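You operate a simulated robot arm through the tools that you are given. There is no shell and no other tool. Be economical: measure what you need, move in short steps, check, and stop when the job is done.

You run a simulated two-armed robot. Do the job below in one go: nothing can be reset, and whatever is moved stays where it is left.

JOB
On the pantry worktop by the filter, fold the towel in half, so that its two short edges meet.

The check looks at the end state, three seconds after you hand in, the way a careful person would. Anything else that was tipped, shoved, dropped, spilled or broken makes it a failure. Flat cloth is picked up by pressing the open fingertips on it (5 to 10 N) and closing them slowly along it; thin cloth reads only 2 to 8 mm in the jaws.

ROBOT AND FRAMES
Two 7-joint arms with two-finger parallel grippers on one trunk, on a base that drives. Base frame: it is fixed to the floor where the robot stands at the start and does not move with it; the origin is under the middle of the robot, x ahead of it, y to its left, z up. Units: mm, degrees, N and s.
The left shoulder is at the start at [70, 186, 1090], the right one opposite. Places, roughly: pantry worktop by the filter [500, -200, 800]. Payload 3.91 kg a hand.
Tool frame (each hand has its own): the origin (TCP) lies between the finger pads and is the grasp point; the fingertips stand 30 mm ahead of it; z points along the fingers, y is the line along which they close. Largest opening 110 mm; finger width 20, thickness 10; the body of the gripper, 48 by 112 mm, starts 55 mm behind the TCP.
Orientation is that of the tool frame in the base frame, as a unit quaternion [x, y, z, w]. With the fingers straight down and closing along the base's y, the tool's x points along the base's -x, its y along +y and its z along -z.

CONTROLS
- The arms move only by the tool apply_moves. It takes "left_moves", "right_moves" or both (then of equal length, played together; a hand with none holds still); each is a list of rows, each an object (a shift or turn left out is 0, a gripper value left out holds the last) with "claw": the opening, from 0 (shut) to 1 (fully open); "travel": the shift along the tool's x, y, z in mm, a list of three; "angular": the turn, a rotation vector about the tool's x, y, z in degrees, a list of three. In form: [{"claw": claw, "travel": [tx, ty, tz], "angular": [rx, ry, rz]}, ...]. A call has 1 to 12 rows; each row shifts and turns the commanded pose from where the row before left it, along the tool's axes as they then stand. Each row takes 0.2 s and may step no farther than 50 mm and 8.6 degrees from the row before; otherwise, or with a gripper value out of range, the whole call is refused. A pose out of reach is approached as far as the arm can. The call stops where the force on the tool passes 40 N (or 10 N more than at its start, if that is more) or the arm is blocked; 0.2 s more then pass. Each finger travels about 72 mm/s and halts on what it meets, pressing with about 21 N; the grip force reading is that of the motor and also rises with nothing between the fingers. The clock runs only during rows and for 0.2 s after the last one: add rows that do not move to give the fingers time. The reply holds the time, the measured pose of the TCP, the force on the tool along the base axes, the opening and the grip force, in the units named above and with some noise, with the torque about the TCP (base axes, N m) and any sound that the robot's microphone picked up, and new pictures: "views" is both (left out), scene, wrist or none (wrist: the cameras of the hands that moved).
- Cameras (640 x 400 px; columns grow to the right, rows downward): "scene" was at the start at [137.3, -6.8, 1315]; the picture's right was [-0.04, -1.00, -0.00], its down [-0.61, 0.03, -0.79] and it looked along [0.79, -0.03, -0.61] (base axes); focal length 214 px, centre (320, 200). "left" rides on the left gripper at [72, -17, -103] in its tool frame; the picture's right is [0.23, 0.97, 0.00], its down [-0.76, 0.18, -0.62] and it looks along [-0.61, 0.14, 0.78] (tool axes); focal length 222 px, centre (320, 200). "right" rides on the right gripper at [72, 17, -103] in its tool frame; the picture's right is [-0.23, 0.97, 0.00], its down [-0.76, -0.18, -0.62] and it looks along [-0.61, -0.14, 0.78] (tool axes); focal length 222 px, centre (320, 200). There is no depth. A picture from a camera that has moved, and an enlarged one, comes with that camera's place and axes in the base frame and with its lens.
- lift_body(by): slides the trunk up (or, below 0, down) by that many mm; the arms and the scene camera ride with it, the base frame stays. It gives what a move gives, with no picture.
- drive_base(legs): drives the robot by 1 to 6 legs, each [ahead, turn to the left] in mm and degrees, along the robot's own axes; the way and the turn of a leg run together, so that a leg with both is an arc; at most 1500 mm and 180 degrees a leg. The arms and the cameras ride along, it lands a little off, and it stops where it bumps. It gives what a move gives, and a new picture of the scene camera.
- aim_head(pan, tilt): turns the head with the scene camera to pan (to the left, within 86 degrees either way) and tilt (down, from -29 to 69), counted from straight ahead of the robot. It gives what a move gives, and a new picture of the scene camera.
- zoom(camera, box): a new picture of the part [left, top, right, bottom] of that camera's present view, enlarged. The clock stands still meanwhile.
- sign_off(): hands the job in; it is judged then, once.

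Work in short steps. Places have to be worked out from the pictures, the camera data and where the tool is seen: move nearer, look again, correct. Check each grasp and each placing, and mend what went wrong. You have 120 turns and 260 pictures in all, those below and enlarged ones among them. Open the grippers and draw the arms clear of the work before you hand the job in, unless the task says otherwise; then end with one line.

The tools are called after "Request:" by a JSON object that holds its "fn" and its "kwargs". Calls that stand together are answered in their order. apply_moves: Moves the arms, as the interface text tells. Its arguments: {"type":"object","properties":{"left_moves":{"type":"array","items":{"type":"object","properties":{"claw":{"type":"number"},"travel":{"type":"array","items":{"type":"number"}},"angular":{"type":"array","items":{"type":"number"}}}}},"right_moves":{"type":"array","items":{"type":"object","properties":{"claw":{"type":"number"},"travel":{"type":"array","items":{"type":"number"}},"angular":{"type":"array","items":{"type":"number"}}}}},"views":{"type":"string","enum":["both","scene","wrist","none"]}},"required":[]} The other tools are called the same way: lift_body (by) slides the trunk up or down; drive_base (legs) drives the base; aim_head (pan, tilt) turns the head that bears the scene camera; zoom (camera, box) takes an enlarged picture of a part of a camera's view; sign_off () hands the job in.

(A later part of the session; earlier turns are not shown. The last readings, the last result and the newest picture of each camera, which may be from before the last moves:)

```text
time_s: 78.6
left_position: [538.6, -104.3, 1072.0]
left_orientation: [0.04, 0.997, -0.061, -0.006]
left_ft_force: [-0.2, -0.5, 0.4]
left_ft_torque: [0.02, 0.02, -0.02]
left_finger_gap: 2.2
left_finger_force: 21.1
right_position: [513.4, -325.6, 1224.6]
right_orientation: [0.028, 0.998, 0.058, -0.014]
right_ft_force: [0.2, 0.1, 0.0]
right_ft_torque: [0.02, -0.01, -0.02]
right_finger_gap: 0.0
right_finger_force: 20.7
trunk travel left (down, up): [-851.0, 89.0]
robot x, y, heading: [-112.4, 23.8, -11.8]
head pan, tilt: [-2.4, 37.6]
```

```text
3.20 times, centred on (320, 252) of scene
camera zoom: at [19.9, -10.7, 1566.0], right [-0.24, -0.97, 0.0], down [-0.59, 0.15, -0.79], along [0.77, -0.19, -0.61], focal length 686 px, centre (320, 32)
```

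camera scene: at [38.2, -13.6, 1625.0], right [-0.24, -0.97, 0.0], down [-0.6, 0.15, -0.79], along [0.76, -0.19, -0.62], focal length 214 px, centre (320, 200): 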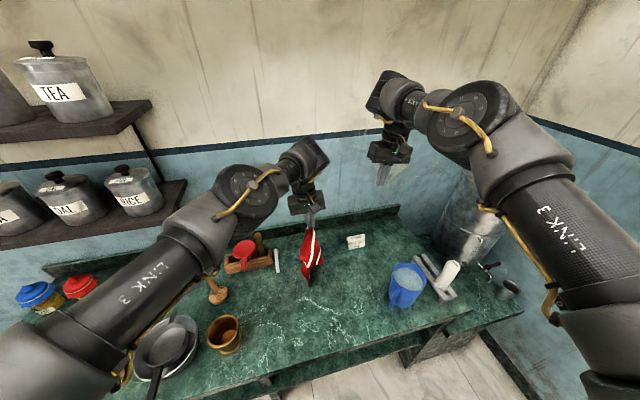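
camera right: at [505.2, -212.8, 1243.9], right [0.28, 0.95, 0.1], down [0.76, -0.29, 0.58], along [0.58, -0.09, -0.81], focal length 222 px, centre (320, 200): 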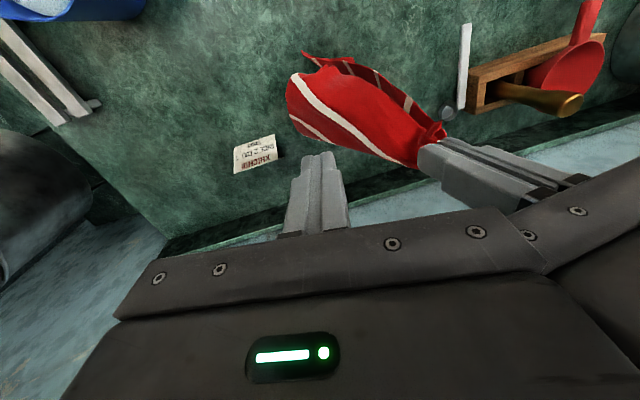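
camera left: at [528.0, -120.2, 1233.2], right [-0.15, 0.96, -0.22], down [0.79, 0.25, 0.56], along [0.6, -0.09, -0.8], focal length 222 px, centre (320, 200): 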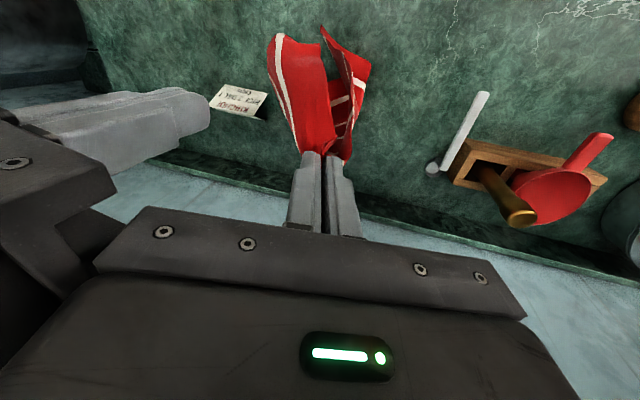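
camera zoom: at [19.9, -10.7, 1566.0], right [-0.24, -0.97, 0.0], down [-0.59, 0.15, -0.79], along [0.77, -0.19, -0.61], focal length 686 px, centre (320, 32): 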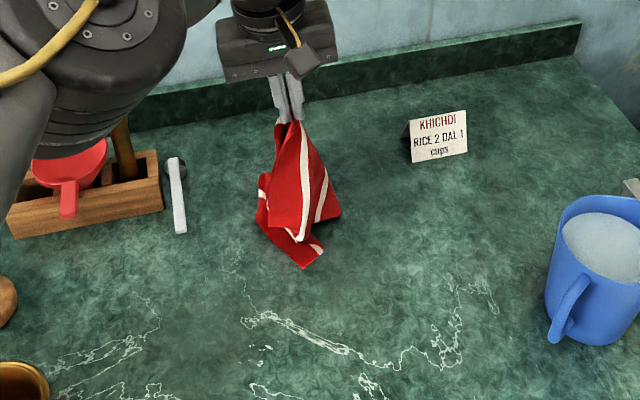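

The towel is touching down. I'll keep backing and lowering so it trails out ahead.

Request:
{"fn": "drive_base", "kwargs": {"legs": [[-70, 0]]}}

Request:
{"fn": "lift_body", "kwargs": {"by": -70}}

Request:
{"fn": "drive_base", "kwargs": {"legs": [[-70, 0]]}}

Request:
{"fn": "lift_body", "kwargs": {"by": -70}}

Request:
{"fn": "apply_moves", "kwargs": {"left_moves": [{}, {}], "right_moves": [{}, {}]}}

```text
time_s: 79.6
left_position: [480.9, -90.8, 1066.2]
left_orientation: [0.04, 0.997, -0.059, -0.011]
left_ft_force: [0.9, 0.5, 0.2]
left_ft_torque: [-0.01, 0.02, -0.02]
left_finger_gap: 2.3
left_finger_force: 20.5
right_position: [456.1, -314.3, 1219.1]
right_orientation: [0.026, 0.998, 0.057, -0.02]
right_ft_force: [0.5, 0.1, -0.2]
right_ft_torque: [0.04, -0.03, -0.01]
right_finger_gap: 0.1
right_finger_force: 21.3
trunk travel left (down, up): [-851.0, 89.0]
robot x, y, heading: [-186.4, 34.4, -11.6]
head pan, tilt: [-2.4, 37.6]
camera scene: at [-33.6, 0.5, 1565.5], right [-0.24, -0.97, 0.0], down [-0.6, 0.15, -0.79], along [0.76, -0.19, -0.62], focal length 214 px, centre (320, 200)
```

scene: 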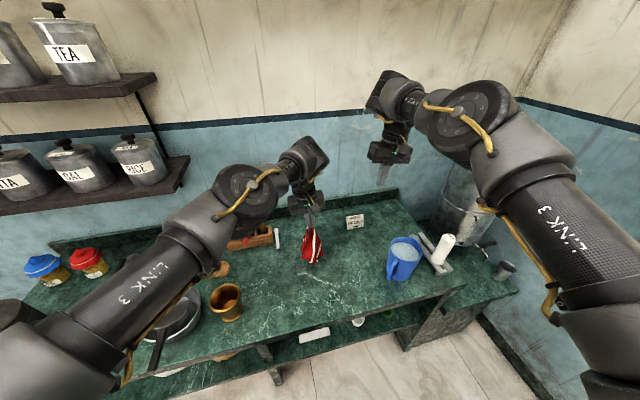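

```text
time_s: 80.7
left_position: [468.1, -88.9, 1002.6]
left_orientation: [0.04, 0.997, -0.062, -0.004]
left_ft_force: [0.4, 0.2, 0.2]
left_ft_torque: [0.0, -0.02, 0.0]
left_finger_gap: 2.2
left_finger_force: 21.7
right_position: [443.4, -310.1, 1155.4]
right_orientation: [0.026, 0.998, 0.057, -0.014]
right_ft_force: [0.0, -0.9, -0.4]
right_ft_torque: [-0.04, -0.01, -0.03]
right_finger_gap: 0.0
right_finger_force: 21.0
trunk travel left (down, up): [-781.0, 159.0]
robot x, y, heading: [-186.0, 34.6, -11.6]
head pan, tilt: [-2.4, 37.6]
```

```text
time_s: 81.7
left_position: [413.0, -77.3, 994.6]
left_orientation: [0.04, 0.997, -0.059, -0.011]
left_ft_force: [0.3, 0.5, 0.0]
left_ft_torque: [0.0, 0.02, -0.02]
left_finger_gap: 2.3
left_finger_force: 21.1
right_position: [389.0, -299.2, 1148.3]
right_orientation: [0.027, 0.998, 0.057, -0.021]
right_ft_force: [0.0, -0.6, 0.0]
right_ft_torque: [-0.02, -0.02, 0.01]
right_finger_gap: 0.2
right_finger_force: 21.0
trunk travel left (down, up): [-781.0, 159.0]
robot x, y, heading: [-251.9, 48.4, -11.7]
head pan, tilt: [-2.4, 37.6]
camera scene: at [-98.0, 14.0, 1495.5], right [-0.24, -0.97, 0.0], down [-0.6, 0.15, -0.78], along [0.76, -0.19, -0.62], focal length 214 px, centre (320, 200)
```

scene: 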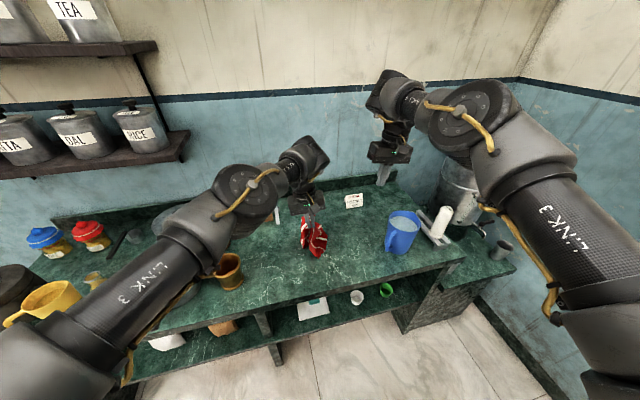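

```text
time_s: 82.8
left_position: [398.4, -75.1, 934.6]
left_orientation: [0.041, 0.997, -0.061, -0.003]
left_ft_force: [0.1, 1.1, 0.3]
left_ft_torque: [-0.01, -0.02, 0.03]
left_finger_gap: 2.0
left_finger_force: 21.3
right_position: [371.6, -294.7, 1087.8]
right_orientation: [0.026, 0.998, 0.056, -0.013]
right_ft_force: [-0.6, -0.2, 0.1]
right_ft_torque: [-0.04, -0.03, 0.0]
right_finger_gap: 0.0
right_finger_force: 21.6
trunk travel left (down, up): [-711.0, 229.0]
robot x, y, heading: [-252.6, 52.0, -11.5]
head pan, tilt: [-2.4, 37.6]
```

```text
time_s: 83.4
left_position: [398.7, -74.4, 931.9]
left_orientation: [0.041, 0.997, -0.061, -0.005]
left_ft_force: [0.2, 0.3, 0.2]
left_ft_torque: [-0.01, 0.0, -0.03]
left_finger_gap: 2.3
left_finger_force: 21.1
right_position: [371.7, -295.4, 1085.8]
right_orientation: [0.026, 0.998, 0.054, -0.014]
right_ft_force: [-0.3, -0.1, -0.8]
right_ft_torque: [0.01, 0.03, -0.01]
right_finger_gap: 0.1
right_finger_force: 20.5
trunk travel left (down, up): [-711.0, 229.0]
robot x, y, heading: [-256.0, 48.2, -11.6]
head pan, tilt: [-2.4, 37.6]
camera scene: at [-119.5, 18.6, 1426.1], right [-0.24, -0.97, 0.0], down [-0.59, 0.15, -0.79], along [0.77, -0.19, -0.61], focal length 214 px, centre (320, 200)
camera right: at [303.1, -285.6, 1192.2], right [0.28, 0.96, 0.1], down [0.77, -0.28, 0.58], along [0.58, -0.08, -0.81], focal length 222 px, centre (320, 200)
camera left: at [328.3, -72.5, 1037.8], right [-0.15, 0.98, -0.12], down [0.78, 0.19, 0.59], along [0.6, 0.0, -0.8], focal length 222 px, centre (320, 200)
```

scene: 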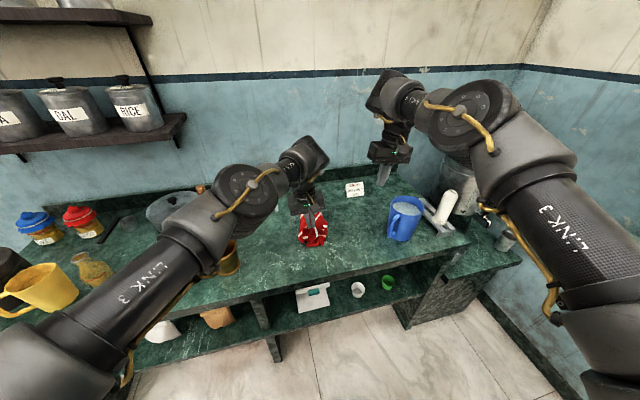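
right: 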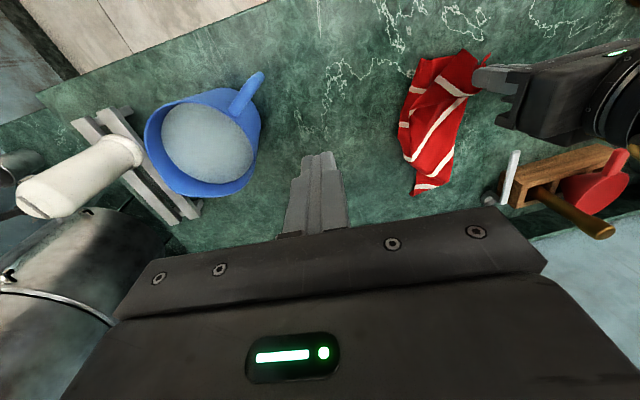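
left: 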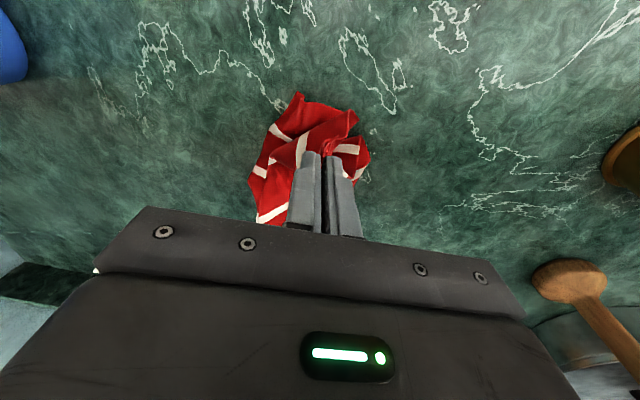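

The towel is trailing out folded diagonally. I'll lay the last bit down (lower 65, draw back 40), release, and raise the hand to look.

Request:
{"fn": "apply_moves", "kwargs": {"left_moves": [{"travel": [10, 2, 15]}, {"travel": [10, 2, 15]}, {"travel": [10, 2, 15]}, {"travel": [5, 0, 15]}, {"claw": 0.25}, {}, {"travel": [0, 0, -30]}, {"travel": [0, 0, -40]}, {"travel": [0, 20, -40]}, {"travel": [0, 30, -40]}, {"travel": [0, 40, -20]}], "views": "both"}}

```text
time_s: 85.8
left_position: [371.5, 37.7, 1030.8]
left_orientation: [0.041, 0.997, -0.061, -0.005]
left_ft_force: [0.0, 0.9, -0.3]
left_ft_torque: [-0.04, 0.0, -0.02]
left_finger_gap: 27.3
left_finger_force: 0.0
right_position: [374.1, -293.5, 1087.1]
right_orientation: [0.026, 0.998, 0.055, -0.014]
right_ft_force: [-0.1, -0.3, -0.2]
right_ft_torque: [0.01, 0.01, -0.03]
right_finger_gap: 0.1
right_finger_force: 21.4
trunk travel left (down, up): [-711.0, 229.0]
robot x, y, heading: [-254.0, 52.5, -11.8]
head pan, tilt: [-2.4, 37.6]
camera scene: at [-119.1, 21.3, 1426.0], right [-0.24, -0.97, 0.0], down [-0.59, 0.14, -0.79], along [0.77, -0.19, -0.61], focal length 214 px, centre (320, 200)
camera left: at [301.0, 40.4, 1136.5], right [-0.15, 0.98, -0.12], down [0.78, 0.19, 0.59], along [0.6, 0.0, -0.8], focal length 222 px, centre (320, 200)
```

scene: 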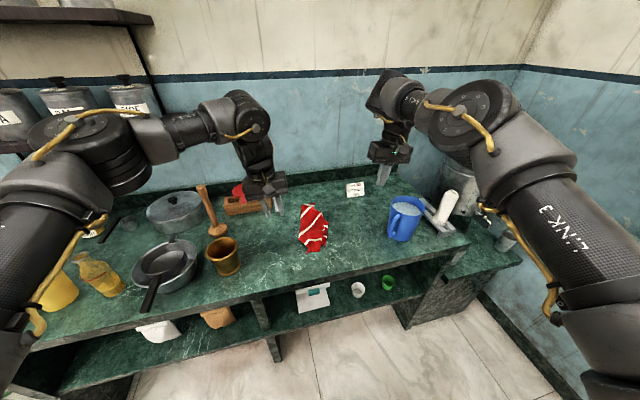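
left: 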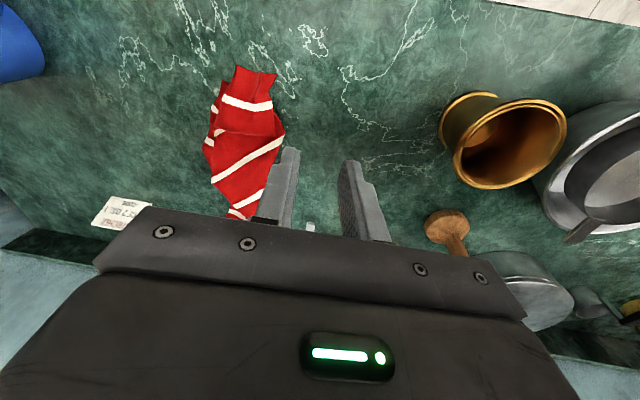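

Now a close look at the crumpled towel.

Request:
{"fn": "zoom", "kwargs": {"camera": "left", "box": [160, 40, 340, 230]}}

Request:
{"fn": "zoom", "kwargs": {"camera": "scene", "box": [270, 190, 360, 265]}}

Request:
{"fn": "zoom", "kwargs": {"camera": "right", "box": [350, 20, 550, 220]}}

```text
2.11 times, centred on (250, 135) of left
camera zoom: at [301.0, 40.4, 1136.5], right [-0.15, 0.98, -0.12], down [0.78, 0.19, 0.59], along [0.6, 0.0, -0.8], focal length 468 px, centre (467, 337)
```

zoom: 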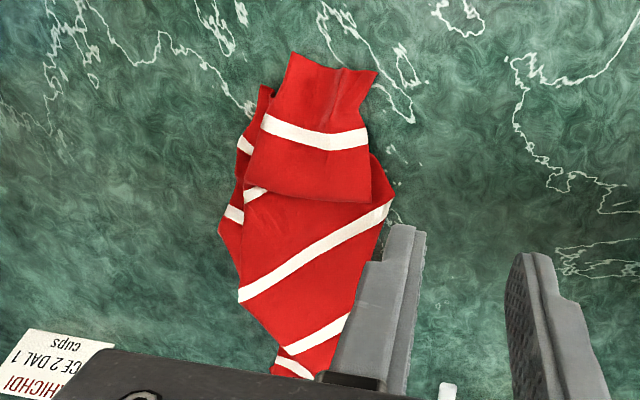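

```text
5.33 times, centred on (315, 228) of scene
camera zoom: at [-119.1, 21.3, 1426.0], right [-0.24, -0.97, 0.0], down [-0.59, 0.14, -0.79], along [0.77, -0.19, -0.61], focal length 1144 px, centre (347, 53)
```

zoom: 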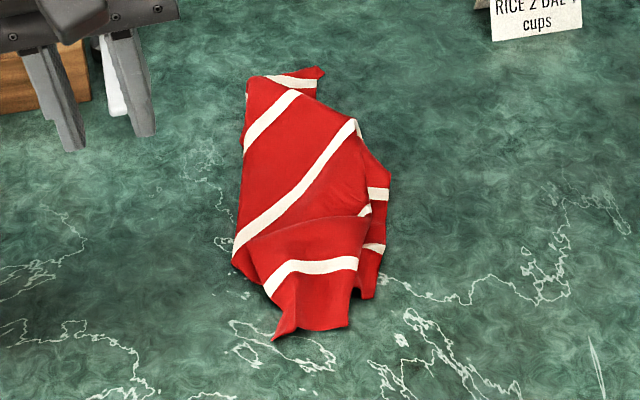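

```text
2.00 times, centred on (450, 120) of right
camera zoom: at [303.5, -283.2, 1192.6], right [0.28, 0.96, 0.1], down [0.77, -0.28, 0.58], along [0.58, -0.09, -0.81], focal length 444 px, centre (60, 360)
```

zoom: 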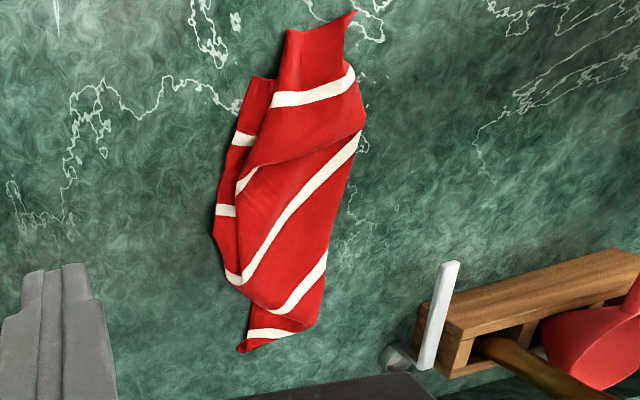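

The near-left corner flap is on top at about (355,−49)–(355,−99), overhanging the lower layers, and the rest is a Z-fold with the right side edge beneath. I'll square the hands (remove the roll tilt), grip that flap with the left hand and pull it left to open the Z.

Request:
{"fn": "apply_moves", "kwargs": {"left_moves": [{"angular": [-7, 0, 0]}, {"travel": [0, -20, 0]}, {"travel": [0, -30, 20]}, {"travel": [-3, -30, 35]}, {"travel": [0, -26, 40]}, {"travel": [0, 0, 40]}, {"travel": [0, 0, 20]}, {}], "right_moves": [{"angular": [6.3, 0, 0]}, {}, {}, {}, {}, {}, {}, {}], "views": "wrist"}}

```text
time_s: 87.6
left_position: [368.4, -68.9, 875.1]
left_orientation: [0.04, 0.999, 0.002, -0.003]
left_ft_force: [0.5, 0.2, 1.1]
left_ft_torque: [-0.01, 0.01, 0.01]
left_finger_gap: 27.4
left_finger_force: 0.1
right_position: [371.0, -293.7, 1084.7]
right_orientation: [0.025, 1.0, 0.001, -0.015]
right_ft_force: [-1.0, -0.3, 0.2]
right_ft_torque: [-0.03, -0.01, -0.03]
right_finger_gap: 0.0
right_finger_force: 20.8
trunk travel left (down, up): [-711.0, 229.0]
robot x, y, heading: [-249.0, 52.4, -11.5]
head pan, tilt: [-2.4, 37.6]
camera right: at [302.4, -272.9, 1190.1], right [0.28, 0.96, -0.01], down [0.77, -0.22, 0.6], along [0.58, -0.17, -0.8], focal length 222 px, centre (320, 200)
camera left: at [295.8, -79.7, 979.1], right [-0.15, 0.99, 0.0], down [0.78, 0.11, 0.62], along [0.61, 0.09, -0.78], focal length 222 px, centre (320, 200)
```

right: 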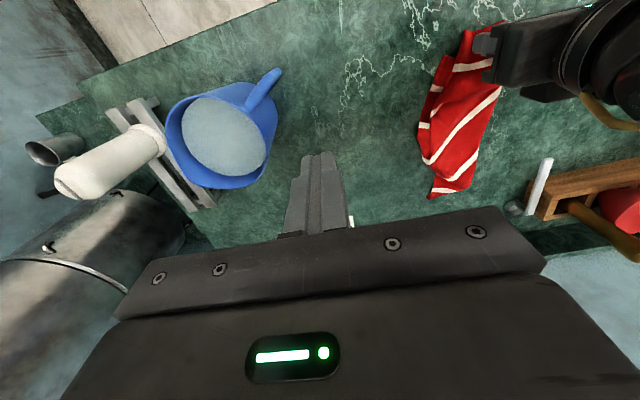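
left: 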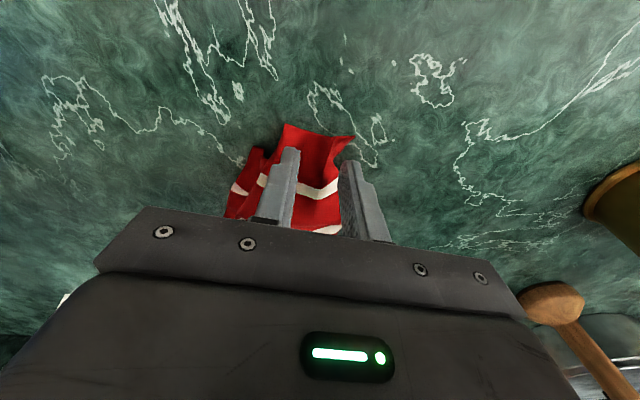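

I'll shift 5 mm right and lower until contact.

Request:
{"fn": "apply_moves", "kwargs": {"left_moves": [{"travel": [0, -5, 8]}, {"travel": [0, 0, 6]}, {"travel": [0, 0, 4]}, {"travel": [0, 0, 2]}, {"travel": [0, 0, 2]}, {"travel": [0, 0, 2]}, {}], "views": "none"}}

```text
time_s: 89.2
left_position: [367.6, -74.4, 851.8]
left_orientation: [0.041, 0.999, 0.0, -0.002]
left_ft_force: [0.3, -1.2, 7.0]
left_ft_torque: [-0.14, 0.0, 0.01]
left_finger_gap: 27.5
left_finger_force: 0.2
right_position: [370.0, -293.1, 1085.7]
right_orientation: [0.026, 1.0, 0.0, -0.015]
right_ft_force: [-0.3, 1.0, -1.0]
right_ft_torque: [0.01, -0.03, -0.01]
right_finger_gap: 0.2
right_finger_force: 21.1
trunk travel left (down, up): [-711.0, 229.0]
robot x, y, heading: [-253.2, 54.8, -11.5]
head pan, tilt: [-2.4, 37.6]
```

Contact is at 7 N. I'll press slightly more and close slowly.

Request:
{"fn": "apply_moves", "kwargs": {"left_moves": [{"travel": [0, 0, 0.8], "claw": 0.23}, {"claw": 0.2}, {"claw": 0.17}, {"claw": 0.14}, {"claw": 0.11}, {"claw": 0.08}, {"claw": 0.05}, {"claw": 0.02}, {"claw": 0}, {}], "views": "wrist"}}

```text
time_s: 91.4
left_position: [366.3, -75.4, 851.6]
left_orientation: [0.04, 0.999, 0.0, -0.001]
left_ft_force: [0.1, -2.6, 21.1]
left_ft_torque: [-0.16, -0.05, 0.01]
left_finger_gap: 3.9
left_finger_force: 21.1
right_position: [369.0, -294.7, 1086.6]
right_orientation: [0.025, 1.0, 0.0, -0.013]
right_ft_force: [0.6, 0.2, 0.0]
right_ft_torque: [0.03, 0.01, -0.03]
right_finger_gap: 0.2
right_finger_force: 20.9
trunk travel left (down, up): [-711.0, 229.0]
robot x, y, heading: [-253.2, 51.8, -11.9]
head pan, tilt: [-2.4, 37.6]
camera left: at [293.9, -84.9, 955.6], right [-0.15, 0.99, 0.0], down [0.77, 0.11, 0.62], along [0.61, 0.09, -0.78], focal length 222 px, centre (320, 200)
```

left: 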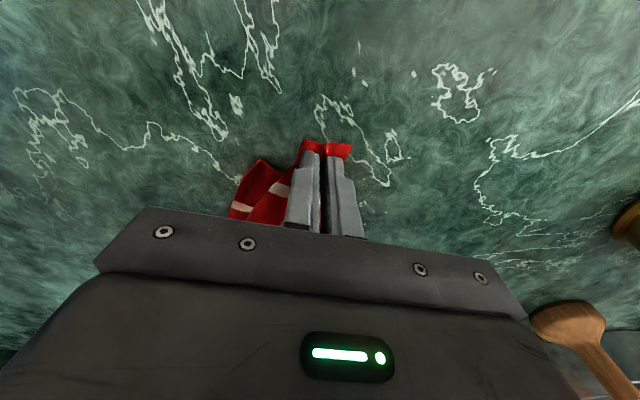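

It's gripped (3.9 mm). I'll lift 40 mm and pull left 120 mm to open the folds.

Request:
{"fn": "apply_moves", "kwargs": {"left_moves": [{"travel": [0, 0, -20]}, {"travel": [0, 5, -20]}, {"travel": [0, 20, 0]}, {"travel": [0, 20, 0]}, {"travel": [0, 20, 0]}, {"travel": [0, 20, 0]}, {"travel": [0, 20, 0]}, {"travel": [0, 15, 10]}, {}], "views": "none"}}

Request:
{"fn": "zoom", "kwargs": {"camera": "scene", "box": [250, 180, 370, 280]}}

Request:
{"fn": "zoom", "kwargs": {"camera": "right", "box": [360, 0, 600, 220]}}

```text
time_s: 93.4
left_position: [377.7, 44.5, 881.4]
left_orientation: [0.041, 0.999, 0.002, -0.003]
left_ft_force: [0.1, 0.4, -0.5]
left_ft_torque: [-0.01, 0.03, 0.04]
left_finger_gap: 3.3
left_finger_force: 20.6
right_position: [370.8, -294.1, 1084.8]
right_orientation: [0.025, 1.0, 0.0, -0.015]
right_ft_force: [0.4, 0.5, 0.1]
right_ft_torque: [-0.03, 0.04, -0.02]
right_finger_gap: 0.1
right_finger_force: 21.4
trunk travel left (down, up): [-711.0, 229.0]
robot x, y, heading: [-250.8, 50.4, -11.3]
head pan, tilt: [-2.4, 37.6]
```

```text
4.00 times, centred on (310, 230) of scene
camera zoom: at [-119.1, 18.1, 1426.0], right [-0.24, -0.97, 0.0], down [-0.59, 0.15, -0.79], along [0.77, -0.19, -0.61], focal length 858 px, centre (360, 80)
```

zoom: 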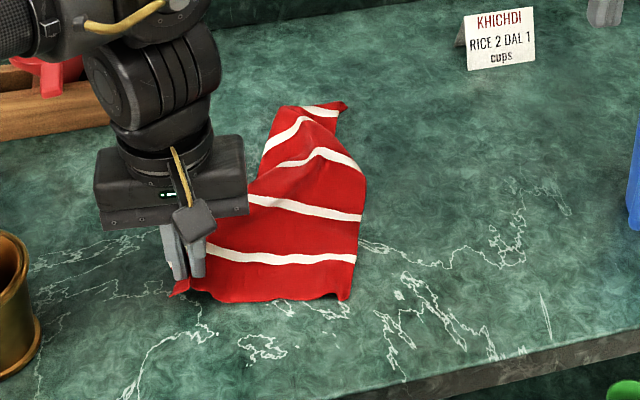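

```text
1.82 times, centred on (480, 110) of right
camera zoom: at [302.5, -273.0, 1190.0], right [0.28, 0.96, -0.01], down [0.77, -0.22, 0.6], along [0.57, -0.17, -0.8], focal length 404 px, centre (29, 364)
```

zoom: 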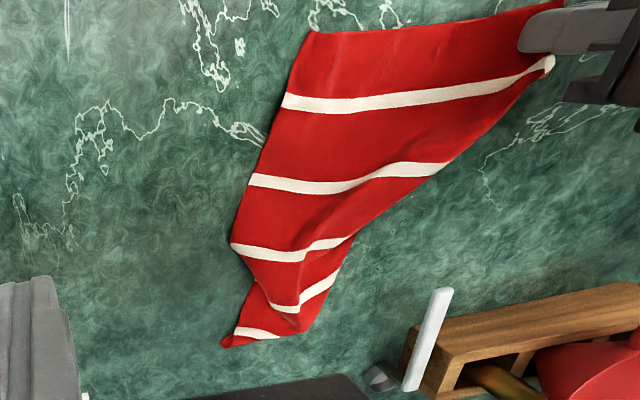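

Very good: the near half is now open and single-layered, with the near-right corner at about (342,−80). I'll turn the right hand about 82° so it closes across the near edge (no tail), with the fingers part open.

Request:
{"fn": "apply_moves", "kwargs": {"right_moves": [{"angular": [0, 0, -8.3], "claw": 0.22}, {"angular": [0, 0, -8.3]}, {"angular": [0, 0, -8.3]}, {"angular": [0, 0, -8.3]}, {"angular": [0, 0, -8.3]}, {"angular": [0, 0, -8.3]}, {"angular": [0, 0, -8.3]}, {"angular": [0, 0, -8.3]}, {"angular": [0, 0, -8.3]}, {"angular": [0, 0, -8.0]}, {}], "views": "scene"}}

```text
time_s: 95.8
left_position: [378.3, 45.0, 882.5]
left_orientation: [0.04, 0.999, 0.0, -0.003]
left_ft_force: [0.2, 0.0, -0.9]
left_ft_torque: [-0.01, -0.01, 0.02]
left_finger_gap: 3.0
left_finger_force: 21.2
right_position: [372.0, -294.9, 1085.4]
right_orientation: [-0.643, 0.766, 0.012, -0.011]
right_ft_force: [0.1, -0.1, 0.6]
right_ft_torque: [-0.03, -0.01, -0.01]
right_finger_gap: 24.1
right_finger_force: 0.1
trunk travel left (down, up): [-711.0, 229.0]
robot x, y, heading: [-253.7, 51.3, -11.8]
head pan, tilt: [-2.4, 37.6]
camera scene: at [-119.0, 18.5, 1426.0], right [-0.24, -0.97, 0.0], down [-0.59, 0.15, -0.79], along [0.77, -0.19, -0.61], focal length 214 px, centre (320, 200)
```

scene: 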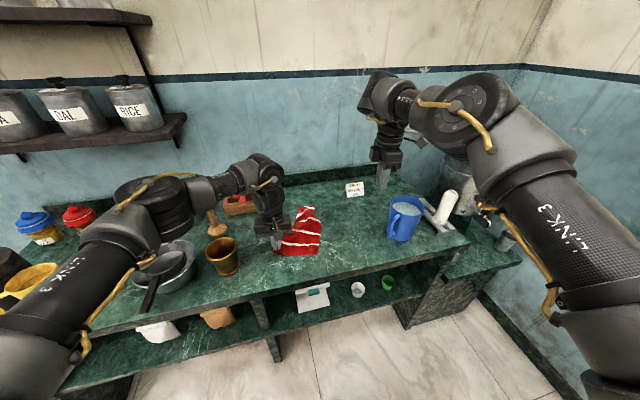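

I'll move the right hand over to above the near-right corner, then lower to z ≈ 890.

Request:
{"fn": "apply_moves", "kwargs": {"right_moves": [{"travel": [-37.5, 12, 0]}, {"travel": [-37.5, 12, 0]}, {"travel": [-37.5, 12, 0]}, {"travel": [-37.5, 12, 0]}, {"travel": [-37.5, 12, 10]}, {"travel": [-37.5, 11, 30]}, {"travel": [0, 0, 40]}, {"travel": [0, 0, 40]}, {"travel": [0, 0, 40]}, {"travel": [0, 0, 35]}, {}], "views": "wrist"}}

Request:
{"fn": "zoom", "kwargs": {"camera": "scene", "box": [250, 190, 370, 280]}}

```text
time_s: 98.2
left_position: [376.7, 44.6, 881.5]
left_orientation: [0.042, 0.999, 0.0, -0.003]
left_ft_force: [-0.2, 0.3, -0.4]
left_ft_torque: [0.01, 0.05, 0.01]
left_finger_gap: 2.6
left_finger_force: 21.3
right_position: [336.8, -61.4, 893.5]
right_orientation: [-0.642, 0.766, 0.01, -0.01]
right_ft_force: [0.0, -0.2, 0.6]
right_ft_torque: [0.01, 0.0, -0.02]
right_finger_gap: 24.2
right_finger_force: 0.1
trunk travel left (down, up): [-711.0, 229.0]
robot x, y, heading: [-247.7, 50.8, -11.6]
head pan, tilt: [-2.4, 37.6]
camera right: at [309.9, -129.0, 997.2], right [-0.92, 0.4, 0.03], down [0.33, 0.72, 0.61], along [0.22, 0.57, -0.79], focal length 222 px, centre (320, 200)
```

right: 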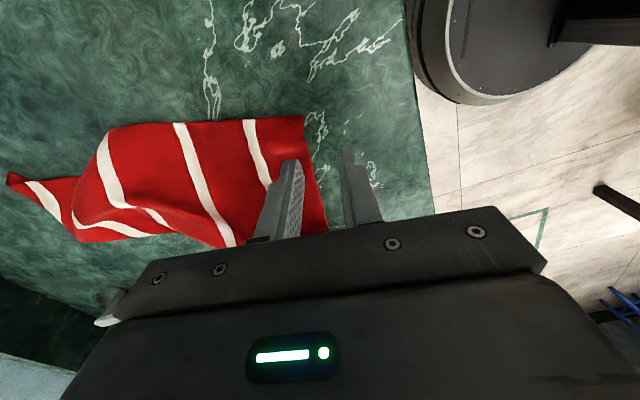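

```text
4.44 times, centred on (310, 235) of scene
camera zoom: at [-119.5, 19.1, 1426.1], right [-0.24, -0.97, 0.0], down [-0.59, 0.15, -0.79], along [0.77, -0.19, -0.61], focal length 953 px, centre (364, 44)
```

zoom: 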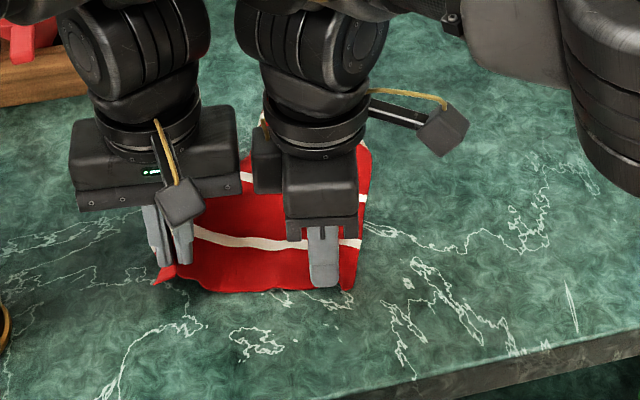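

The right hand is well placed astride the near edge (corner at about (337,−84)). I'll lower to contact.

Request:
{"fn": "apply_moves", "kwargs": {"right_moves": [{"travel": [0, -3, 15]}, {"travel": [0, 0, 12]}, {"travel": [0, 0, 8]}, {"travel": [0, 0, 4]}, {"travel": [0, 0, 2]}, {"travel": [0, 0, 1.5]}, {}], "views": "wrist"}}

```text
time_s: 99.8
left_position: [376.7, 45.2, 883.1]
left_orientation: [0.041, 0.999, 0.0, -0.002]
left_ft_force: [0.0, 0.1, 0.2]
left_ft_torque: [-0.01, 0.04, -0.05]
left_finger_gap: 2.9
left_finger_force: 21.0
right_position: [337.7, -61.4, 852.3]
right_orientation: [-0.642, 0.767, 0.009, -0.01]
right_ft_force: [2.6, 0.2, 19.0]
right_ft_torque: [-0.05, -0.42, 0.0]
right_finger_gap: 25.3
right_finger_force: 1.1
trunk travel left (down, up): [-711.0, 229.0]
robot x, y, heading: [-253.8, 52.6, -11.3]
head pan, tilt: [-2.4, 37.6]
camera right: at [311.0, -129.1, 955.2], right [-0.92, 0.4, 0.03], down [0.33, 0.72, 0.62], along [0.23, 0.57, -0.79], focal length 222 px, centre (320, 200)
```

right: 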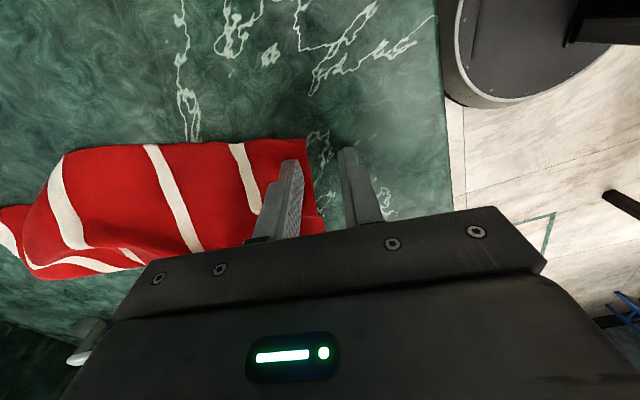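

The cloth-side finger is pressing on the cloth just inside the edge. I'll close slowly.

Request:
{"fn": "apply_moves", "kwargs": {"right_moves": [{"travel": [0, 0, -0.5], "claw": 0.2}, {"claw": 0.18}, {"claw": 0.16}, {"claw": 0.14}, {"claw": 0.12}, {"claw": 0.1}, {"claw": 0.08}, {"claw": 0.06}, {"claw": 0.04}, {"claw": 0.02}, {"claw": 0}, {}], "views": "wrist"}}

```text
time_s: 102.4
left_position: [376.2, 45.6, 882.8]
left_orientation: [0.041, 0.999, 0.0, -0.001]
left_ft_force: [-0.1, -0.1, 0.6]
left_ft_torque: [0.0, -0.04, -0.02]
left_finger_gap: 3.0
left_finger_force: 20.4
right_position: [336.8, -60.8, 851.9]
right_orientation: [-0.642, 0.766, 0.009, -0.01]
right_ft_force: [2.8, -0.1, 25.2]
right_ft_torque: [0.01, -0.19, -0.02]
right_finger_gap: 0.1
right_finger_force: 21.4
trunk travel left (down, up): [-711.0, 229.0]
robot x, y, heading: [-255.7, 49.7, -11.7]
head pan, tilt: [-2.4, 37.6]
camera right: at [310.0, -128.8, 954.9], right [-0.92, 0.4, 0.03], down [0.33, 0.72, 0.61], along [0.22, 0.57, -0.79], focal length 222 px, centre (320, 200)
```

right: 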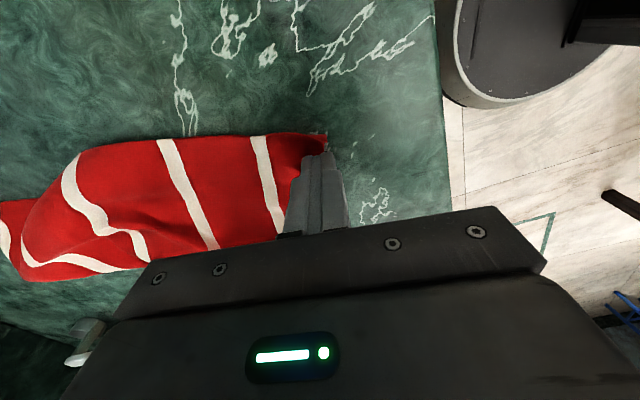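

Nothing was gripped: the edge slid under the outer finger. I'll set both fingers on the cloth, with the outer one just inside the edge, so a ridge gets pinched. Lift, reopen, move 18 mm inward and look.

Request:
{"fn": "apply_moves", "kwargs": {"right_moves": [{"travel": [0, 0, -15]}, {"claw": 0.22, "travel": [0, -9, 0]}, {"travel": [0, -9, 0]}, {}], "views": "wrist"}}

```text
time_s: 103.4
left_position: [379.6, 46.8, 882.0]
left_orientation: [0.038, 0.999, 0.002, -0.002]
left_ft_force: [0.0, -0.1, 0.3]
left_ft_torque: [0.0, 0.0, 0.0]
left_finger_gap: 2.8
left_finger_force: 20.7
right_position: [358.2, -68.2, 865.0]
right_orientation: [-0.64, 0.769, 0.01, -0.011]
right_ft_force: [-0.4, -0.5, -0.2]
right_ft_torque: [0.01, 0.03, -0.02]
right_finger_gap: 24.2
right_finger_force: 0.0
trunk travel left (down, up): [-711.0, 229.0]
robot x, y, heading: [-252.1, 52.3, -11.4]
head pan, tilt: [-2.4, 37.6]
camera right: at [330.2, -135.6, 967.6], right [-0.92, 0.4, 0.03], down [0.33, 0.72, 0.61], along [0.23, 0.57, -0.79], focal length 222 px, centre (320, 200)
```

right: 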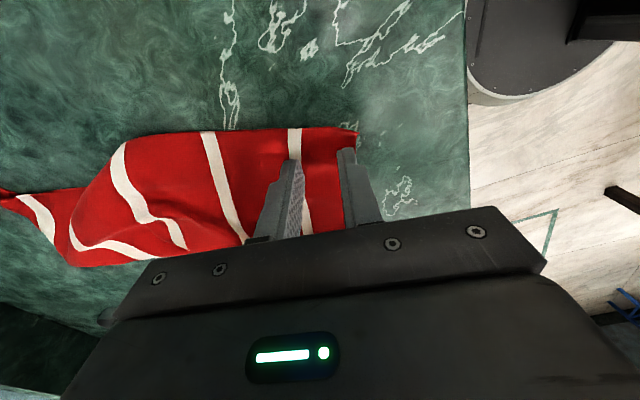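

I'll move 12 mm left from the corner, 3 mm outward, and press.

Request:
{"fn": "apply_moves", "kwargs": {"right_moves": [{"travel": [-12, 3, 0]}, {"travel": [0, 0, 8]}, {"travel": [0, 0, 4]}, {"travel": [0, 0, 2]}, {"travel": [0, 0, 1]}, {}], "views": "none"}}

```text
time_s: 104.8
left_position: [376.7, 46.1, 882.9]
left_orientation: [0.039, 0.999, 0.001, -0.002]
left_ft_force: [2.3, 7.9, -4.7]
left_ft_torque: [-0.22, -0.05, -0.1]
left_finger_gap: 3.1
left_finger_force: 20.6
right_position: [354.9, -53.8, 851.1]
right_orientation: [-0.641, 0.768, 0.008, -0.01]
right_ft_force: [0.5, -7.9, 23.8]
right_ft_torque: [0.86, -0.58, 0.11]
right_finger_gap: 25.4
right_finger_force: 1.1
trunk travel left (down, up): [-711.0, 229.0]
robot x, y, heading: [-250.5, 52.6, -11.6]
head pan, tilt: [-2.4, 37.6]
```

The hands are touching each other, so I'll slide the left hand 18 mm further left and ease the right's press slightly.

Request:
{"fn": "apply_moves", "kwargs": {"left_moves": [{"travel": [0, 9, 0]}, {"travel": [0, 9, 0]}, {}], "right_moves": [{"travel": [0, 0, -0.5]}, {}, {}], "views": "wrist"}}

```text
time_s: 105.6
left_position: [377.0, 62.7, 882.7]
left_orientation: [0.041, 0.999, 0.001, -0.001]
left_ft_force: [0.7, 0.2, -0.4]
left_ft_torque: [-0.05, 0.05, -0.02]
left_finger_gap: 2.9
left_finger_force: 21.1
right_position: [354.4, -51.5, 852.1]
right_orientation: [-0.643, 0.766, 0.011, -0.011]
right_ft_force: [-1.1, 1.6, 20.5]
right_ft_torque: [-0.03, -0.37, 0.03]
right_finger_gap: 23.5
right_finger_force: 0.0
trunk travel left (down, up): [-711.0, 229.0]
robot x, y, heading: [-256.1, 48.3, -11.5]
head pan, tilt: [-2.4, 37.6]
camera right: at [326.6, -119.2, 955.0], right [-0.92, 0.39, 0.03], down [0.33, 0.72, 0.62], along [0.22, 0.58, -0.79], focal length 222 px, centre (320, 200)
camera left: at [303.8, 52.1, 985.7], right [-0.15, 0.99, 0.0], down [0.78, 0.11, 0.62], along [0.61, 0.09, -0.78], focal length 222 px, centre (320, 200)
```

right: 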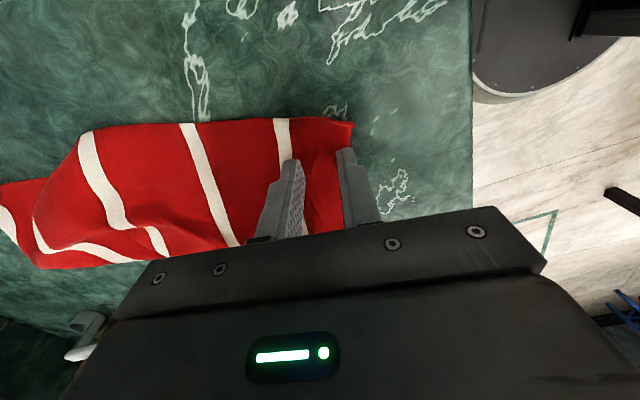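
left: 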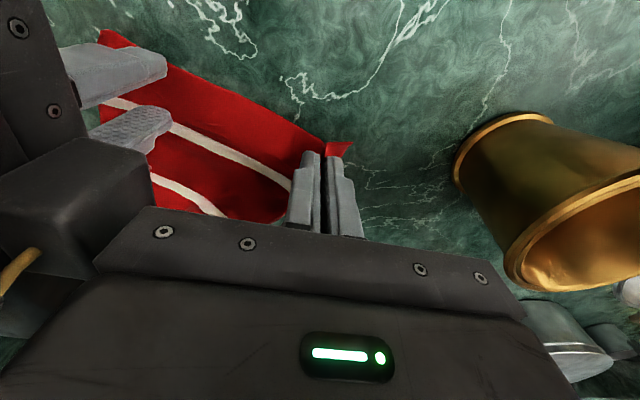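

The outer finger sits right at the edge. I'll lift 3 mm, move 6 mm inward, press and close slowly.

Request:
{"fn": "apply_moves", "kwargs": {"right_moves": [{"travel": [0, 0, -4]}, {"travel": [0, -6, 0]}, {"travel": [0, 0, 4]}, {"claw": 0.19}, {"claw": 0.165}, {"claw": 0.14}, {"claw": 0.115}, {"claw": 0.09}, {"claw": 0.065}, {"claw": 0.04}, {"claw": 0.0}, {}], "left_moves": [{}, {}, {}, {}, {}, {}, {}, {}, {}, {}, {}, {}], "views": "wrist"}}

```text
time_s: 108.2
left_position: [376.6, 63.5, 880.6]
left_orientation: [0.041, 0.999, 0.001, -0.003]
left_ft_force: [-0.2, -1.2, 0.4]
left_ft_torque: [-0.01, 0.0, -0.03]
left_finger_gap: 3.1
left_finger_force: 21.1
right_position: [361.1, -53.3, 851.8]
right_orientation: [-0.641, 0.767, 0.01, -0.011]
right_ft_force: [3.7, 1.2, 18.2]
right_ft_torque: [-0.02, -0.15, 0.0]
right_finger_gap: 1.7
right_finger_force: 21.3
trunk travel left (down, up): [-711.0, 229.0]
robot x, y, heading: [-255.0, 47.6, -11.8]
head pan, tilt: [-2.4, 37.6]
camera right: at [333.6, -120.6, 954.9], right [-0.92, 0.4, 0.03], down [0.33, 0.72, 0.62], along [0.22, 0.57, -0.79], focal length 222 px, centre (320, 200)
camera left: at [305.0, 52.8, 985.2], right [-0.15, 0.99, 0.0], down [0.78, 0.11, 0.62], along [0.61, 0.09, -0.78], focal length 222 px, centre (320, 200)
```

right: 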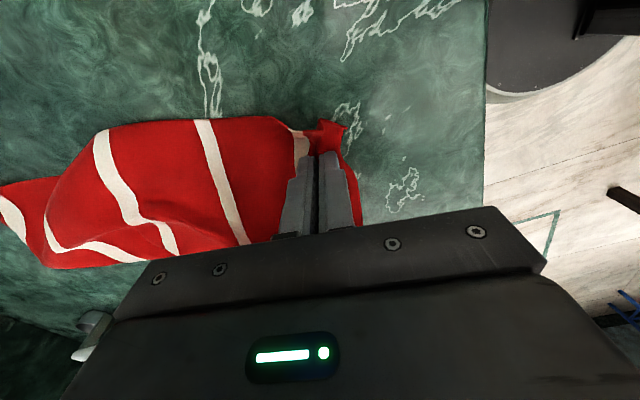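
left: 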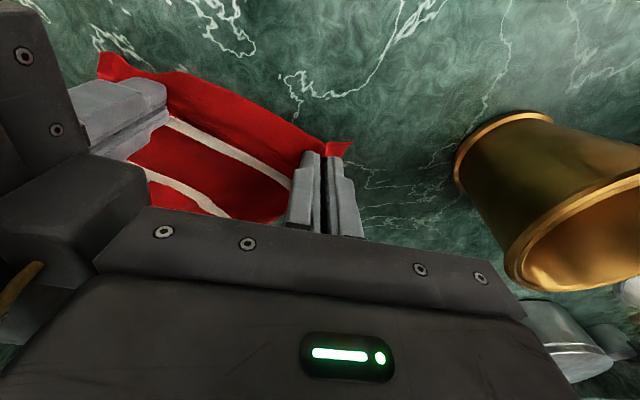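

Both corners are held again (right 1.7 mm, left 3 mm). I'll raise the trunk 225 mm to hang the towel and let the folds drop out.

Request:
{"fn": "lift_body", "kwargs": {"by": 225}}

Request:
{"fn": "apply_moves", "kwargs": {"left_moves": [{"travel": [8, 5, -16]}, {"travel": [8, 5, -16]}, {"travel": [8, 5, -16]}, {"travel": [8, 3, -16]}, {}, {}], "right_moves": [{"travel": [0, 5, -24]}, {"travel": [3, 8, -24]}, {"travel": [3, 8, -24]}, {"travel": [3, 8, -24]}, {}, {}], "views": "scene"}}

Request:
{"fn": "zoom", "kwargs": {"camera": "scene", "box": [220, 190, 400, 320]}}

```text
time_s: 110.6
left_position: [378.8, 63.1, 1106.3]
left_orientation: [0.041, 0.999, 0.0, -0.003]
left_ft_force: [0.5, -1.5, -0.2]
left_ft_torque: [0.01, 0.02, -0.03]
left_finger_gap: 3.1
left_finger_force: 20.9
right_position: [361.5, -53.9, 1074.8]
right_orientation: [-0.642, 0.767, 0.012, -0.012]
right_ft_force: [0.8, 1.3, -0.1]
right_ft_torque: [0.01, 0.01, 0.01]
right_finger_gap: 1.5
right_finger_force: 20.6
trunk travel left (down, up): [-936.0, 4.0]
robot x, y, heading: [-251.2, 50.0, -11.6]
head pan, tilt: [-2.4, 37.6]
```

```text
time_s: 112.0
left_position: [350.0, 82.0, 1168.3]
left_orientation: [0.042, 0.999, -0.002, -0.001]
left_ft_force: [-3.8, -29.0, -0.4]
left_ft_torque: [-0.94, 0.16, -0.22]
left_finger_gap: 4.4
left_finger_force: 21.3
right_position: [336.1, -56.7, 1171.5]
right_orientation: [-0.643, 0.766, 0.012, -0.01]
right_ft_force: [4.4, 28.6, 0.0]
right_ft_torque: [0.91, -0.13, -0.02]
right_finger_gap: 1.7
right_finger_force: 20.7
trunk travel left (down, up): [-936.0, 4.0]
robot x, y, heading: [-254.1, 49.0, -11.5]
head pan, tilt: [-2.4, 37.6]
camera scene: at [-117.8, 18.5, 1650.9], right [-0.24, -0.97, 0.0], down [-0.59, 0.15, -0.79], along [0.77, -0.19, -0.61], focal length 214 px, centre (320, 200)
```

scene: 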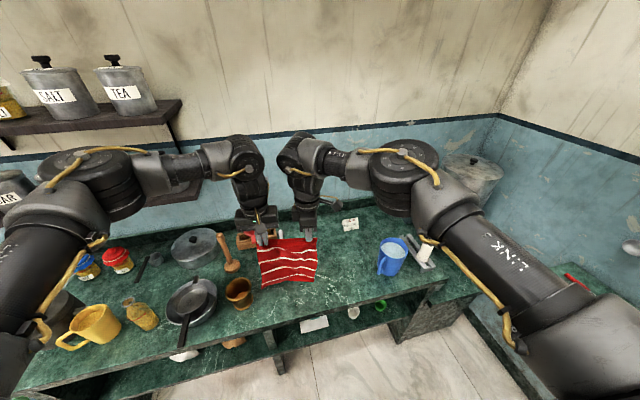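

```text
3.08 times, centred on (310, 255) of scene
camera zoom: at [-117.8, 18.5, 1650.9], right [-0.24, -0.97, 0.0], down [-0.59, 0.15, -0.79], along [0.77, -0.19, -0.61], focal length 660 px, centre (351, 31)
```

zoom: 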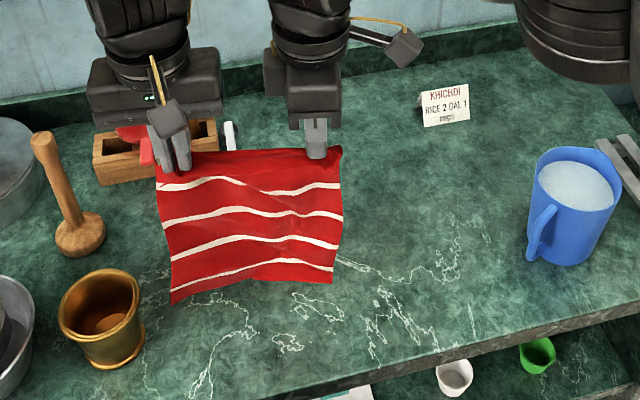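

It hangs beautifully but overly taut (29 N). I'll bring the hands 6 mm together and shift both 95 mm to the right, away from the mortar.

Request:
{"fn": "apply_moves", "kwargs": {"left_moves": [{"travel": [0, -3, 0]}, {"travel": [0, -3, 0]}, {"travel": [0, -24, 0]}, {"travel": [0, -24, 0]}, {"travel": [0, -24, 0]}, {"travel": [0, -23, 0]}, {}, {}], "right_moves": [{"travel": [0, 0, 0]}, {"travel": [0, 0, 0]}, {"travel": [24, -2, 0]}, {"travel": [24, -2, 0]}, {"travel": [24, -2, 0]}, {"travel": [23, -2, 0]}, {}, {}], "views": "none"}}

Request:
{"fn": "drive_base", "kwargs": {"legs": [[45, 0]]}}

```text
time_s: 113.8
left_position: [342.2, -16.8, 1170.0]
left_orientation: [0.041, 0.999, -0.001, -0.003]
left_ft_force: [-3.8, -16.5, 0.6]
left_ft_torque: [-0.52, 0.13, -0.16]
left_finger_gap: 3.7
left_finger_force: 21.0
right_position: [325.6, -151.2, 1172.2]
right_orientation: [-0.642, 0.766, 0.01, -0.01]
right_ft_force: [3.9, 17.1, -0.8]
right_ft_torque: [0.55, -0.1, 0.02]
right_finger_gap: 2.1
right_finger_force: 21.1
trunk travel left (down, up): [-936.0, 4.0]
robot x, y, heading: [-253.7, 54.4, -11.5]
head pan, tilt: [-2.4, 37.6]
```

```text
time_s: 114.7
left_position: [390.2, -29.6, 1171.0]
left_orientation: [0.042, 0.999, 0.0, -0.001]
left_ft_force: [-2.8, -15.8, -0.6]
left_ft_torque: [-0.48, 0.09, -0.15]
left_finger_gap: 3.4
left_finger_force: 21.1
right_position: [373.2, -164.2, 1173.2]
right_orientation: [-0.641, 0.767, 0.01, -0.008]
right_ft_force: [3.4, 16.1, -1.0]
right_ft_torque: [0.53, -0.08, 0.01]
right_finger_gap: 1.4
right_finger_force: 20.5
trunk travel left (down, up): [-936.0, 4.0]
robot x, y, heading: [-207.3, 44.4, -11.5]
head pan, tilt: [-2.4, 37.6]
camera scene: at [-52.0, 3.6, 1650.8], right [-0.24, -0.97, 0.0], down [-0.6, 0.15, -0.78], along [0.76, -0.19, -0.62], focal length 214 px, centre (320, 200)
```

scene: 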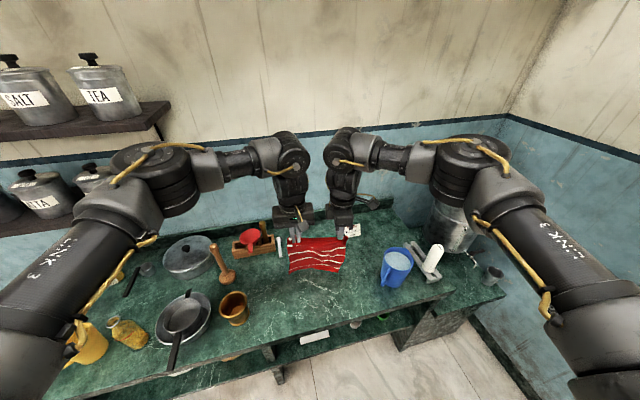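

I'll ease the tension a bit more, retract both hands 35 mm with the arms, let it settle, and view.

Request:
{"fn": "apply_moves", "kwargs": {"left_moves": [{"travel": [12, -4, 0]}, {"travel": [12, 0, 0]}, {"travel": [11, 0, 0]}, {}, {}, {}, {}, {}], "right_moves": [{"travel": [1, 12, 0]}, {"travel": [1, 12, 0]}, {"travel": [1, 11, 0]}, {}, {}, {}, {}, {}], "views": "none"}}

Request:
{"fn": "zoom", "kwargs": {"camera": "scene", "box": [240, 200, 400, 310]}}

Request:
{"fn": "zoom", "kwargs": {"camera": "left", "box": [60, 0, 400, 210]}}

Request:
{"fn": "zoom", "kwargs": {"camera": "right", "box": [0, 0, 400, 240]}}

```text
time_s: 116.5
left_position: [339.5, -27.4, 1176.5]
left_orientation: [0.044, 0.999, -0.002, 0.004]
left_ft_force: [-1.1, -5.9, 0.0]
left_ft_torque: [-0.16, 0.03, -0.02]
left_finger_gap: 3.1
left_finger_force: 20.9
right_position: [324.2, -155.8, 1179.2]
right_orientation: [-0.642, 0.767, 0.006, -0.005]
right_ft_force: [1.7, 5.6, 0.2]
right_ft_torque: [0.2, -0.02, 0.01]
right_finger_gap: 1.8
right_finger_force: 21.0
trunk travel left (down, up): [-936.0, 4.0]
robot x, y, heading: [-206.0, 42.1, -11.5]
head pan, tilt: [-2.4, 37.6]
```

```text
3.64 times, centred on (320, 255) of scene
camera zoom: at [-72.4, 8.7, 1650.9], right [-0.24, -0.97, 0.0], down [-0.59, 0.15, -0.79], along [0.77, -0.19, -0.61], focal length 780 px, centre (320, 0)
```

zoom: 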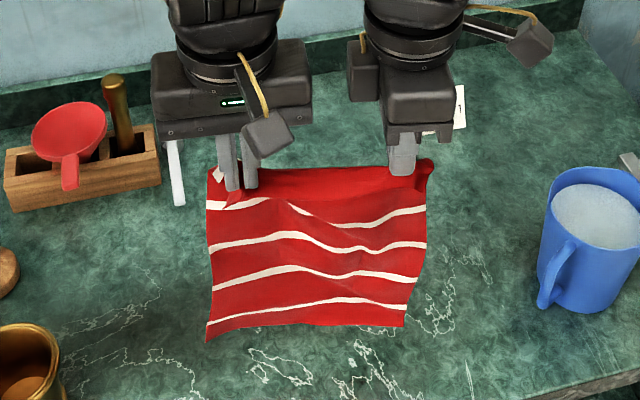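

```text
1.88 times, centred on (230, 105) of left
camera zoom: at [266.6, -36.5, 1278.3], right [-0.14, 0.99, -0.01], down [0.77, 0.11, 0.63], along [0.62, 0.08, -0.78], focal length 418 px, centre (489, 379)
```

zoom: 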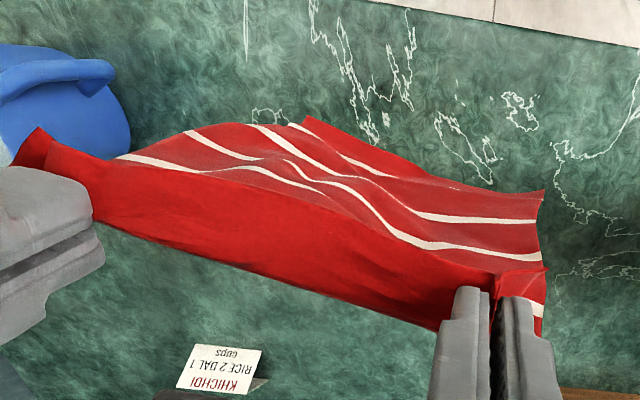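

```text
1.60 times, centred on (200, 120) of right
camera zoom: at [294.8, -223.5, 1283.3], right [-0.92, 0.4, 0.01], down [0.32, 0.72, 0.62], along [0.24, 0.57, -0.78], focal length 355 px, centre (512, 328)
```

zoom: 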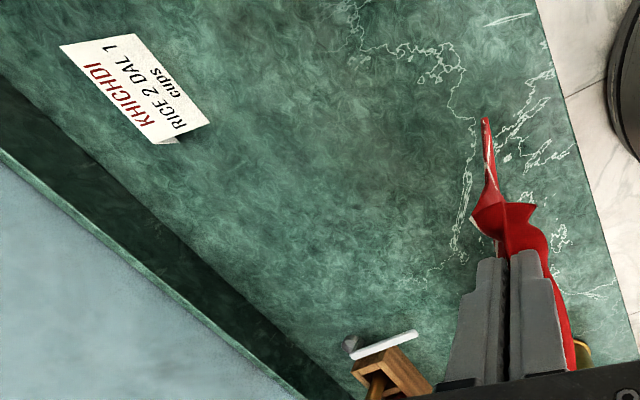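

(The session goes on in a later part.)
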